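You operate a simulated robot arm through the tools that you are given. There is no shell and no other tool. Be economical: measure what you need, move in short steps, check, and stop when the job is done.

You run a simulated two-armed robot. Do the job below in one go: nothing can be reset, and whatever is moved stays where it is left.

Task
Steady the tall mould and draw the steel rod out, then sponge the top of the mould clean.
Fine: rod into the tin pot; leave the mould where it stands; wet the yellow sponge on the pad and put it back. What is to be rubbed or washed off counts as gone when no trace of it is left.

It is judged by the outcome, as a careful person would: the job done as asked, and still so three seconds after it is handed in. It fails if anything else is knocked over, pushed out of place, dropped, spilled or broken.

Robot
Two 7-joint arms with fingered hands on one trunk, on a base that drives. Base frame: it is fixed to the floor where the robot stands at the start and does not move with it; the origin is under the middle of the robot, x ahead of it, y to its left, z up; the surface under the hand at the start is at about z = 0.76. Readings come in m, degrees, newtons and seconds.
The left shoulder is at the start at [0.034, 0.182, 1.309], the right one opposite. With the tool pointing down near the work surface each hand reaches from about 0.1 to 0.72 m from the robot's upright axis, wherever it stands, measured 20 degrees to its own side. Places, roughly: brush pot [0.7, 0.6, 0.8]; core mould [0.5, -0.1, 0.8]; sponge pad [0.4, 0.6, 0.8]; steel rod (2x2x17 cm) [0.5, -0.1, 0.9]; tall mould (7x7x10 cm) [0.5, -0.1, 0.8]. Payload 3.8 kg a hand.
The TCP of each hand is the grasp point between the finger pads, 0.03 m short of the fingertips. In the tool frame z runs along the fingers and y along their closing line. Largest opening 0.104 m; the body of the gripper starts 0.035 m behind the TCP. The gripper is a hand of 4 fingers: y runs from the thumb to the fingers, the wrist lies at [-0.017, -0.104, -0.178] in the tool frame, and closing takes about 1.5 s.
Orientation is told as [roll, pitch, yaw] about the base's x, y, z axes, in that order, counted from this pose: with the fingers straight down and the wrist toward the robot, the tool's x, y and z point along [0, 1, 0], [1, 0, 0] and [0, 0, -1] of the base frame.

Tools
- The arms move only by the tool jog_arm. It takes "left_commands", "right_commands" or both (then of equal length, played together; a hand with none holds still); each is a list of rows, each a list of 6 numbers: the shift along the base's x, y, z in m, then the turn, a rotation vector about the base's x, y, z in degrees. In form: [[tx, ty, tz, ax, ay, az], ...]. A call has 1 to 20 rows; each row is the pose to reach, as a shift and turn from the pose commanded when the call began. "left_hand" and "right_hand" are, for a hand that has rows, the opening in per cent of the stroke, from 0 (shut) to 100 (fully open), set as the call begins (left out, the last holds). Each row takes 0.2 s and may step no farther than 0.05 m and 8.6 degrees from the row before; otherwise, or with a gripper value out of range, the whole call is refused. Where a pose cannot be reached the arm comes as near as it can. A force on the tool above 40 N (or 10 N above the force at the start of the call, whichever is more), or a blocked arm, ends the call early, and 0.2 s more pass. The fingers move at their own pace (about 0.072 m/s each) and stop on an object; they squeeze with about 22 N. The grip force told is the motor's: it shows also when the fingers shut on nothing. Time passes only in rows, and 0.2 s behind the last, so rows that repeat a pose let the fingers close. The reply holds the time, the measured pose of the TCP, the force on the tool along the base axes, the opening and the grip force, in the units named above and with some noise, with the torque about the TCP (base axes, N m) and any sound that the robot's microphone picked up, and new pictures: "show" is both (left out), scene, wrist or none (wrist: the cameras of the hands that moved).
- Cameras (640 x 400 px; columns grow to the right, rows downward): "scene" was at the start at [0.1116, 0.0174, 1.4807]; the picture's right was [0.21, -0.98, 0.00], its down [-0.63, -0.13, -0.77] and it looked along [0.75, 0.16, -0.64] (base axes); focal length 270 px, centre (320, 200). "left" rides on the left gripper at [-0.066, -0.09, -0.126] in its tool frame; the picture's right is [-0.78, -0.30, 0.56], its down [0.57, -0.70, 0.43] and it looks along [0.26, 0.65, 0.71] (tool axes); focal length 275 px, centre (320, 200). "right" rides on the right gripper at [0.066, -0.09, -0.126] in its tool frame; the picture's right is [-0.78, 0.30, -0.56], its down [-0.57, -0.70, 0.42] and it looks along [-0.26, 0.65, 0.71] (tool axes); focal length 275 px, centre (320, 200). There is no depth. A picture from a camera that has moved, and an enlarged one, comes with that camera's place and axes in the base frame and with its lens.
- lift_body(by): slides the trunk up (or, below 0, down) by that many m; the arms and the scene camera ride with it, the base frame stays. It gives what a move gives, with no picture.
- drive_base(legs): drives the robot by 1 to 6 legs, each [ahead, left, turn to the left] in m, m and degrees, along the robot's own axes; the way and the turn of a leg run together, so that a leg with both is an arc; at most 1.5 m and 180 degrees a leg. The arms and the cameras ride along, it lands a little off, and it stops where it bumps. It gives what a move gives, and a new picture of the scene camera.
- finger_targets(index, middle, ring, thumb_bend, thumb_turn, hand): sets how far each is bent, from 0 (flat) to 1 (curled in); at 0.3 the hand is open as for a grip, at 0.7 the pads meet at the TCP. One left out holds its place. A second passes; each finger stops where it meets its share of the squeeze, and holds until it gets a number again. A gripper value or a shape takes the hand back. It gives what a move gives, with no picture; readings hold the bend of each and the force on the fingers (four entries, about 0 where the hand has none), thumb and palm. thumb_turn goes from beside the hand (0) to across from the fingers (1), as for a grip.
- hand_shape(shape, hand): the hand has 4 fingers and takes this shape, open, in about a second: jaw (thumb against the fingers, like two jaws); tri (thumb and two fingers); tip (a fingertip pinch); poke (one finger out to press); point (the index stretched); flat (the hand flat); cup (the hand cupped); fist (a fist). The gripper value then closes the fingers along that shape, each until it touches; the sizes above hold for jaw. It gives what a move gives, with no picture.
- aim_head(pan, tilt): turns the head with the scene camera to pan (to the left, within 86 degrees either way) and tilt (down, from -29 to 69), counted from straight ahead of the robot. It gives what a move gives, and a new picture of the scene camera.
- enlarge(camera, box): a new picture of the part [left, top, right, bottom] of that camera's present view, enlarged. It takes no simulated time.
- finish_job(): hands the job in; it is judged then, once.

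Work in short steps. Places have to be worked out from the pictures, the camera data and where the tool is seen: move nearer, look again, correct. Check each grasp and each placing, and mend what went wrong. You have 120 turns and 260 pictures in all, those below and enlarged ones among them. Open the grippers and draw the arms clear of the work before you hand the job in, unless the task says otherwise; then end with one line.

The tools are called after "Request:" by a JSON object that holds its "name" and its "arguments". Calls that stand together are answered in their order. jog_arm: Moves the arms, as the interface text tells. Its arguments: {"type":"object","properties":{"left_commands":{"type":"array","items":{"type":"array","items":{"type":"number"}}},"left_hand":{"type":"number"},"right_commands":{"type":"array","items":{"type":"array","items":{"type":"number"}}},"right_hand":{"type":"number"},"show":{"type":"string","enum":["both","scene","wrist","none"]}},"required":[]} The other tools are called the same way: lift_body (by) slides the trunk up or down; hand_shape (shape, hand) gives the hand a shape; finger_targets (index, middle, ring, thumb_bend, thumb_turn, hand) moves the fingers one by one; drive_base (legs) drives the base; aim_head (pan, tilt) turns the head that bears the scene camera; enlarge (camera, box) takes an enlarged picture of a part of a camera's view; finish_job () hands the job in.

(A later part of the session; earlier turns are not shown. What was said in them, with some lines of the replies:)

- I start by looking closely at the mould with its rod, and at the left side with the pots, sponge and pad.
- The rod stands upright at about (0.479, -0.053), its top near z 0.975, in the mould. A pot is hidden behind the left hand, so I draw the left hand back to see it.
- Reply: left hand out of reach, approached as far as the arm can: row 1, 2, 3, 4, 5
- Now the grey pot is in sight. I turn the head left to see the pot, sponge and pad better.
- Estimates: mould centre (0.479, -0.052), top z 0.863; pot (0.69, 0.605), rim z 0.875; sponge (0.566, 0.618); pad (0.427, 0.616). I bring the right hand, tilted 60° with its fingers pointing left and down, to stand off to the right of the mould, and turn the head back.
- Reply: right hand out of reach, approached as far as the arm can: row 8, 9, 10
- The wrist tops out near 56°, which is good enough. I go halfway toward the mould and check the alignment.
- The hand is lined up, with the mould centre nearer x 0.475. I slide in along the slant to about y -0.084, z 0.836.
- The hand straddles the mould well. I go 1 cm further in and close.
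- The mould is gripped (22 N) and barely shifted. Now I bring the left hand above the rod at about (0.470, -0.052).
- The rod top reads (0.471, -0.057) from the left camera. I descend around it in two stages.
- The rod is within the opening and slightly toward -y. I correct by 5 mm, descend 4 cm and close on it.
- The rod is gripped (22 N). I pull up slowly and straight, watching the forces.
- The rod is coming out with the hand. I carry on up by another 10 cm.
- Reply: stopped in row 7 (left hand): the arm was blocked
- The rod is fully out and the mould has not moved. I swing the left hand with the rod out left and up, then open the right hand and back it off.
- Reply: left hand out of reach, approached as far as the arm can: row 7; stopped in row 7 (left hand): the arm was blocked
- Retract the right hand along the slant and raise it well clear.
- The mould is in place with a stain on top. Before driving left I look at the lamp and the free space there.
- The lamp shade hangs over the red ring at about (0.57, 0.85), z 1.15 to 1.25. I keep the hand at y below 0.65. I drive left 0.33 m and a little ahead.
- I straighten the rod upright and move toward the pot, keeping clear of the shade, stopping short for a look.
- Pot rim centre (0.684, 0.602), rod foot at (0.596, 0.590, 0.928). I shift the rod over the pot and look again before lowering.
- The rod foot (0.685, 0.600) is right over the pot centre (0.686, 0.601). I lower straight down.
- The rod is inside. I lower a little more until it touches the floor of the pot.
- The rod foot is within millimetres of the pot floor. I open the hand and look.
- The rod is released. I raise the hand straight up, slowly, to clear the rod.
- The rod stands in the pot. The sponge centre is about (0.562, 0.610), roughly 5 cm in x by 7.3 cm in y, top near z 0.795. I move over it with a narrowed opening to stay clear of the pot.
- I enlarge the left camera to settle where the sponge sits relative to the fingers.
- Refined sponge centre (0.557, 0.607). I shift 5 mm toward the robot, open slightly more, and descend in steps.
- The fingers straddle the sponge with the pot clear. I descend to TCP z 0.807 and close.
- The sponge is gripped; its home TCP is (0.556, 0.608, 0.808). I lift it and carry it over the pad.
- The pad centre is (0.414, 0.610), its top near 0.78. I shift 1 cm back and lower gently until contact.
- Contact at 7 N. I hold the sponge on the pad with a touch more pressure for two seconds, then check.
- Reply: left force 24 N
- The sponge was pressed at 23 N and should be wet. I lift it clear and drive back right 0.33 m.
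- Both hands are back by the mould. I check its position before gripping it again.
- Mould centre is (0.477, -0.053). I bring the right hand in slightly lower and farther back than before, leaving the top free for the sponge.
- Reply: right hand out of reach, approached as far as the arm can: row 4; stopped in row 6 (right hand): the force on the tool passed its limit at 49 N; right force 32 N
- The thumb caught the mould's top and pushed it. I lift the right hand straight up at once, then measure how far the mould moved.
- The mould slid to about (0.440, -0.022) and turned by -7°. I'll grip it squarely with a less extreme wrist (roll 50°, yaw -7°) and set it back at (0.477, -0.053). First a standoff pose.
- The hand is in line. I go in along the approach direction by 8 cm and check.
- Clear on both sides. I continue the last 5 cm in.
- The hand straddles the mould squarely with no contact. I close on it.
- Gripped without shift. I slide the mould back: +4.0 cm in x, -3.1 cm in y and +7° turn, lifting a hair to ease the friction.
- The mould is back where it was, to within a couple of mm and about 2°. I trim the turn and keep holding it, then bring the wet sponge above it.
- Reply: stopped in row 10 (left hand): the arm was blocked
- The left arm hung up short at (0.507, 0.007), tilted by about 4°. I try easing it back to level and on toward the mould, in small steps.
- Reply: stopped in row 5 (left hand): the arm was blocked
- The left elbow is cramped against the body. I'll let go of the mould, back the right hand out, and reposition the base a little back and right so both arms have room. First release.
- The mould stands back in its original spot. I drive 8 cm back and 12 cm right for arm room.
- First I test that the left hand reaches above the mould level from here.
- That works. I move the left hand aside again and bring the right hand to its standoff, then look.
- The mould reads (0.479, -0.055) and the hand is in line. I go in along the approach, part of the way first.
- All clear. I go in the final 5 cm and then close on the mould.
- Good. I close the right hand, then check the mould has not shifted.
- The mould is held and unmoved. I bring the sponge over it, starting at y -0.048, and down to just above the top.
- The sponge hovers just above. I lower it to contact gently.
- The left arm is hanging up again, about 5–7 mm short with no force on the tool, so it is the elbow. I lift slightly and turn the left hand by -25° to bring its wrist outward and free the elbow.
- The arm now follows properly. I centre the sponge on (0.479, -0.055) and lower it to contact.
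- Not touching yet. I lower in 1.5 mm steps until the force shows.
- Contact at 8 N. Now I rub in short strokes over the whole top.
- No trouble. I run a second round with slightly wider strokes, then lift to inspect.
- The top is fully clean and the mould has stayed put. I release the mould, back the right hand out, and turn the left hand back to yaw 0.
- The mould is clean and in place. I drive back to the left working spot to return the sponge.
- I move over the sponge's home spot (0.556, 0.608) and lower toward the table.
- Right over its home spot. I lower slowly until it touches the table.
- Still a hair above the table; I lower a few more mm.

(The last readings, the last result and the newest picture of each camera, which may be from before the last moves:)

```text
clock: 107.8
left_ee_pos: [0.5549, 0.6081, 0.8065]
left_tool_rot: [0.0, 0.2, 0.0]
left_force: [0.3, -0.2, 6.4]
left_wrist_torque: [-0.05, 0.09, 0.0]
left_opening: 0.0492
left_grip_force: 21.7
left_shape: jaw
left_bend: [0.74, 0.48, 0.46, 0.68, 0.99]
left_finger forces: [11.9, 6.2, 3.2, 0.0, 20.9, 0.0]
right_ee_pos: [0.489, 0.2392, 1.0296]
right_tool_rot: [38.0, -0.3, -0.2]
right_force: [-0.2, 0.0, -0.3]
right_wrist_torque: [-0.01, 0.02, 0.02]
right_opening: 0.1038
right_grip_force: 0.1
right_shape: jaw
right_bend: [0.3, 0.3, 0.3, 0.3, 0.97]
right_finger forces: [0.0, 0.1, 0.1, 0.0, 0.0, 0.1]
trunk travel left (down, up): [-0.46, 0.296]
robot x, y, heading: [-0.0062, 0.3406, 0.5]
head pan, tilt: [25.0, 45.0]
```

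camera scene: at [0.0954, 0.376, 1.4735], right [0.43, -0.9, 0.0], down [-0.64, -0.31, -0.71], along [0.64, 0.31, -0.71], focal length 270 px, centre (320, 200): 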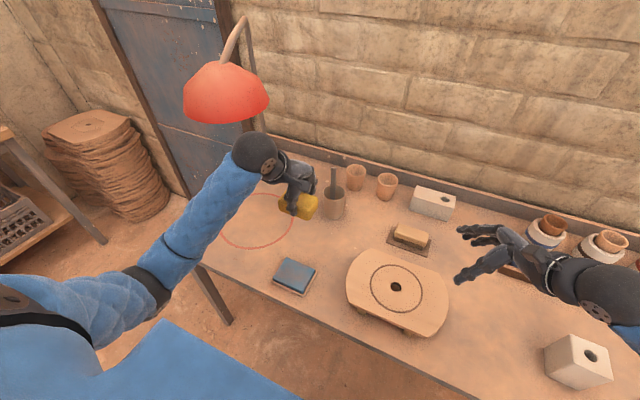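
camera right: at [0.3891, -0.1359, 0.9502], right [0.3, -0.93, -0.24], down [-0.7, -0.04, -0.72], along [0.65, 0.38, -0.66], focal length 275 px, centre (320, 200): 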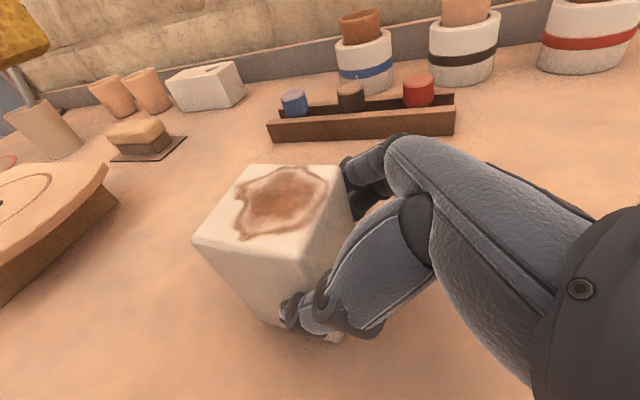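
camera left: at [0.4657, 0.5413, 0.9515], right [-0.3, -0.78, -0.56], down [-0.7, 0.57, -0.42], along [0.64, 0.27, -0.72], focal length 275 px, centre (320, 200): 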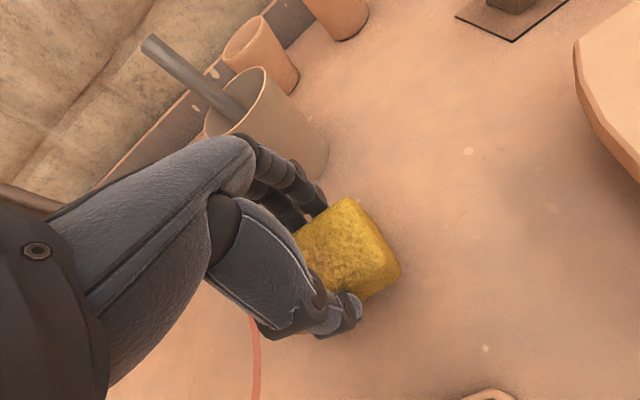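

Contact at 6 N. I open to 80 % (as before, clear of the pot) and lift straight up.

Request:
{"name": "jog_arm", "arguments": {"left_commands": [[0, 0, 0, 0, 0, 0], [0, 0, 0, 0, 0, 0], [0, 0, 0, 0, 0, 0], [0, 0, 0, 0, 0, 0], [0, 0, 0, 0, 0, 0], [0, 0, 0, 0, 0, 0], [0, 0, 0, 0, 0, 0]], "left_hand": 80, "show": "none"}}

Request:
{"name": "jog_arm", "arguments": {"left_commands": [[0, 0, 0.02, 0, 0, 0], [0, 0, 0.045, 0, 0, 0], [0, 0, 0.08, 0, 0, 0], [0, 0, 0.12, 0, 0, 0], [-0.02, 0, 0.16, 0, 0, 0], [-0.06, -0.01, 0.19, 0, 0, 0], [-0.1, -0.03, 0.21, 0, 0, 0], [-0.12, -0.05, 0.22, 0, 0, 0]], "show": "both"}}

Request:
{"name": "enlarge", "arguments": {"camera": "scene", "box": [220, 150, 420, 310]}}

```text
clock: 109.4
left_ee_pos: [0.5556, 0.6079, 0.8047]
left_tool_rot: [0.0, 0.4, -0.1]
left_force: [0.6, -0.1, 0.9]
left_wrist_torque: [0.04, 0.0, 0.04]
left_opening: 0.0829
left_grip_force: 0.0
left_shape: jaw
left_bend: [0.27, 0.34, 0.31, 0.47, 0.98]
left_finger forces: [0.1, 0.1, 0.0, 0.1, 0.0, 0.0]
right_ee_pos: [0.49, 0.2419, 1.0297]
right_tool_rot: [38.1, -0.2, 0.0]
right_force: [-1.8, -0.7, 0.4]
right_wrist_torque: [0.0, -0.01, -0.01]
right_opening: 0.1037
right_grip_force: 0.0
right_shape: jaw
right_bend: [0.3, 0.3, 0.3, 0.3, 0.97]
right_finger forces: [0.0, 0.1, 0.1, 0.1, 0.0, 0.0]
trunk travel left (down, up): [-0.46, 0.296]
robot x, y, heading: [-0.0053, 0.3417, 0.7]
head pan, tilt: [25.0, 45.0]
```

```text
refused: row 6 steps farther than a row can; nothing moved
```

```text
2.50 times, centred on (320, 230) of scene
camera zoom: at [0.0953, 0.3759, 1.4735], right [0.43, -0.9, 0.0], down [-0.64, -0.31, -0.71], along [0.64, 0.31, -0.71], focal length 674 px, centre (320, 125)
```

zoom: 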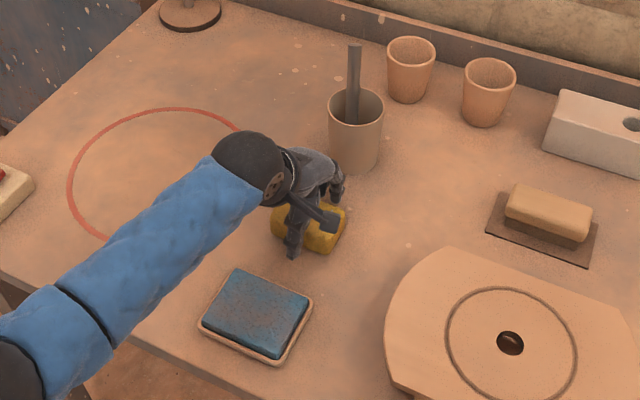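

One row was too long; I lift again in smaller steps.

Request:
{"name": "jog_arm", "arguments": {"left_commands": [[0, 0, 0.02, 0, 0, 0], [0, 0, 0.045, 0, 0, 0], [0, 0, 0.08, 0, 0, 0], [0, 0, 0.12, 0, 0, 0], [-0.01, 0, 0.155, 0, 0, 0], [-0.03, -0.01, 0.185, 0, 0, 0], [-0.06, -0.02, 0.205, 0, 0, 0], [-0.09, -0.035, 0.22, 0, 0, 0], [-0.12, -0.05, 0.23, 0, 0, 0]], "show": "both"}}

Request:
{"name": "enlarge", "arguments": {"camera": "scene", "box": [220, 150, 420, 310]}}

Request:
{"name": "aim_head", "arguments": {"pan": -15, "tilt": 48}}

```text
clock: 111.4
left_ee_pos: [0.4358, 0.5562, 1.037]
left_tool_rot: [0.0, 0.3, 0.2]
left_force: [0.5, 0.4, -0.2]
left_wrist_torque: [0.05, 0.02, -0.02]
left_opening: 0.0832
left_grip_force: 0.1
left_shape: jaw
left_bend: [0.27, 0.34, 0.31, 0.47, 0.98]
left_finger forces: [0.0, 0.0, 0.1, 0.1, 0.0, 0.0]
right_ee_pos: [0.4889, 0.2407, 1.0296]
right_tool_rot: [38.0, -0.3, 0.0]
right_force: [-1.1, -0.4, 0.2]
right_wrist_torque: [0.0, 0.02, -0.02]
right_opening: 0.1039
right_grip_force: 0.0
right_shape: jaw
right_bend: [0.3, 0.3, 0.3, 0.3, 0.97]
right_finger forces: [0.1, 0.0, 0.1, 0.0, 0.1, 0.1]
trunk travel left (down, up): [-0.46, 0.296]
robot x, y, heading: [-0.0041, 0.3396, 0.7]
head pan, tilt: [25.0, 45.0]
camera scene: at [0.0946, 0.3756, 1.4736], right [0.43, -0.9, 0.0], down [-0.64, -0.31, -0.71], along [0.64, 0.31, -0.71], focal length 270 px, centre (320, 200)
camera left: at [0.3456, 0.4898, 1.1629], right [-0.3, -0.78, -0.56], down [-0.7, 0.57, -0.42], along [0.64, 0.27, -0.72], focal length 275 px, centre (320, 200)
```

scene: 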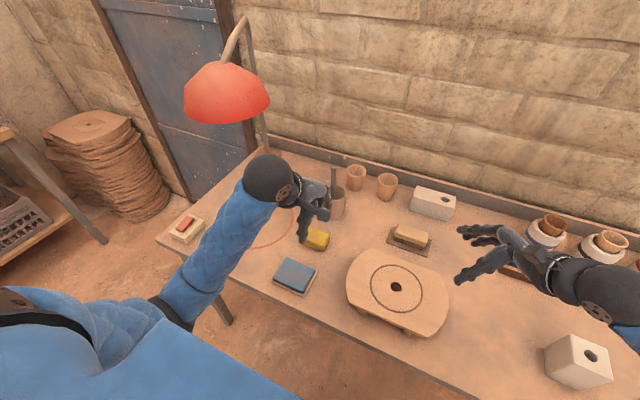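
left: 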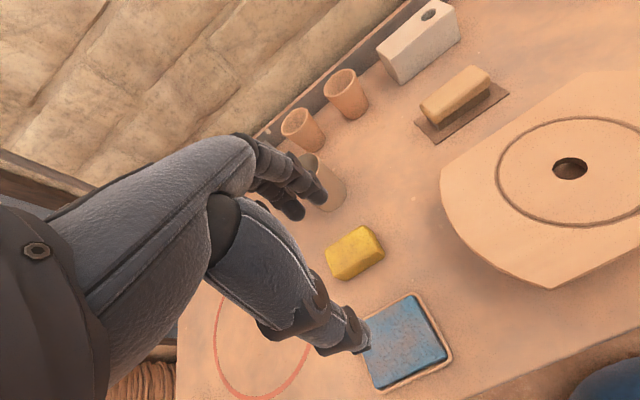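

```text
2.50 times, centred on (320, 230) of scene
camera zoom: at [0.0946, 0.3756, 1.4736], right [0.43, -0.9, 0.0], down [-0.64, -0.31, -0.71], along [0.64, 0.31, -0.71], focal length 674 px, centre (320, 125)
```

zoom: 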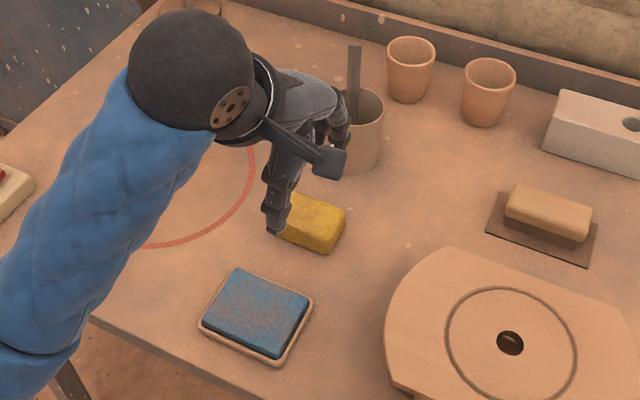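

```text
clock: 112.5
left_ee_pos: [0.4362, 0.5558, 1.0366]
left_tool_rot: [0.0, 0.4, 0.0]
left_force: [-0.9, 0.0, -0.3]
left_wrist_torque: [0.0, 0.02, -0.02]
left_opening: 0.0829
left_grip_force: 0.1
left_shape: jaw
left_bend: [0.27, 0.34, 0.31, 0.47, 0.98]
left_finger forces: [0.1, 0.0, 0.1, 0.0, 0.0, 0.0]
right_ee_pos: [0.4899, 0.2404, 1.0302]
right_tool_rot: [38.0, -0.3, -0.1]
right_force: [-0.8, -0.1, 0.8]
right_wrist_torque: [0.0, 0.02, -0.01]
right_opening: 0.1039
right_grip_force: 0.0
right_shape: jaw
right_bend: [0.3, 0.3, 0.3, 0.3, 0.97]
right_finger forces: [0.0, 0.0, 0.1, 0.0, 0.0, 0.0]
trunk travel left (down, up): [-0.46, 0.296]
robot x, y, heading: [-0.0101, 0.341, 0.6]
head pan, tilt: [-15.0, 48.0]
camera scene: at [0.0984, 0.3213, 1.4693], right [-0.25, -0.97, 0.0], down [-0.72, 0.18, -0.67], along [0.65, -0.17, -0.74], focal length 270 px, centre (320, 200)
```

scene: 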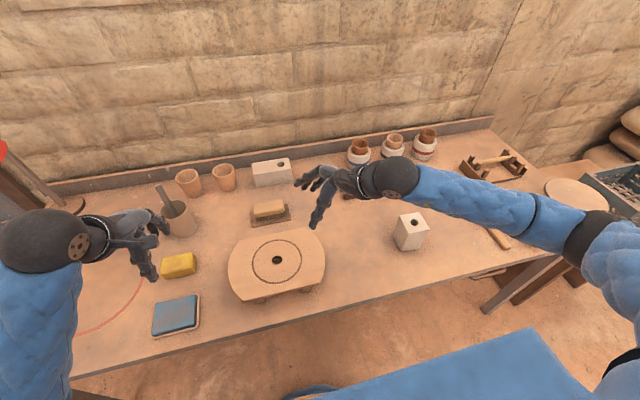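

Everything is as wanted: rod in the pot, top clean, sponge back, pad in place. I open the left hand fully and drive back 0.25 m so both arms are clear of the work.

Request:
{"name": "jog_arm", "arguments": {"left_commands": [[0, 0, 0.01, 0, 0, 0], [0, 0, 0.02, 0, 0, 0], [0, 0, 0.02, 0, 0, 0]], "left_hand": 100, "show": "none"}}

Request:
{"name": "drive_base", "arguments": {"legs": [[-0.25, 0, 0]]}}

```text
clock: 113.3
left_ee_pos: [0.4347, 0.5551, 1.0567]
left_tool_rot: [0.0, 0.5, 0.0]
left_force: [0.4, -0.2, -1.0]
left_wrist_torque: [-0.04, 0.02, -0.01]
left_opening: 0.1035
left_grip_force: 0.1
left_shape: jaw
left_bend: [0.3, 0.3, 0.3, 0.3, 0.97]
left_finger forces: [0.0, 0.1, 0.0, 0.0, 0.1, 0.1]
right_ee_pos: [0.4897, 0.2414, 1.0305]
right_tool_rot: [38.0, -0.3, -0.1]
right_force: [0.3, 0.9, 0.7]
right_wrist_torque: [0.01, 0.01, 0.01]
right_opening: 0.1037
right_grip_force: 0.0
right_shape: jaw
right_bend: [0.3, 0.3, 0.3, 0.3, 0.97]
right_finger forces: [0.0, 0.1, 0.0, 0.0, 0.0, 0.0]
trunk travel left (down, up): [-0.46, 0.296]
robot x, y, heading: [-0.0096, 0.3397, 0.6]
head pan, tilt: [-15.0, 48.0]
```

```text
clock: 115.1
left_ee_pos: [0.1902, 0.5534, 1.0561]
left_tool_rot: [0.1, 0.2, 0.2]
left_force: [-0.3, 0.1, 0.2]
left_wrist_torque: [0.0, 0.02, 0.0]
left_opening: 0.1036
left_grip_force: 0.0
left_shape: jaw
left_bend: [0.3, 0.3, 0.3, 0.3, 0.97]
left_finger forces: [0.0, 0.0, 0.1, 0.1, 0.1, 0.0]
right_ee_pos: [0.2448, 0.2382, 1.0296]
right_tool_rot: [37.9, -0.4, 0.1]
right_force: [-0.9, 0.2, 0.6]
right_wrist_torque: [0.0, 0.03, -0.04]
right_opening: 0.1036
right_grip_force: 0.0
right_shape: jaw
right_bend: [0.3, 0.3, 0.3, 0.3, 0.97]
right_finger forces: [0.0, 0.0, 0.1, 0.0, 0.1, 0.0]
trunk travel left (down, up): [-0.46, 0.296]
robot x, y, heading: [-0.2484, 0.337, 0.7]
head pan, tilt: [-15.0, 48.0]
camera scene: at [-0.1473, 0.3184, 1.4694], right [-0.25, -0.97, 0.0], down [-0.72, 0.18, -0.67], along [0.65, -0.16, -0.74], focal length 270 px, centre (320, 200)
```

scene: 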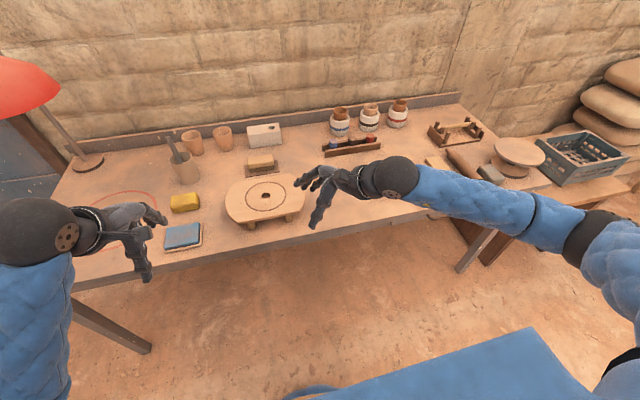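

The arms are clear, the hands are open and everything stands. I hand the job in.

Request:
{"name": "finish_job", "arguments": {}}

```text
The job is handed in.
```

The rod is in the tin pot, the mould's top is clean, and the wetted sponge is back in its place. I knocked the mould about 5 cm out of place midway with the right thumb and set it back to within a few millimetres of where it stood.
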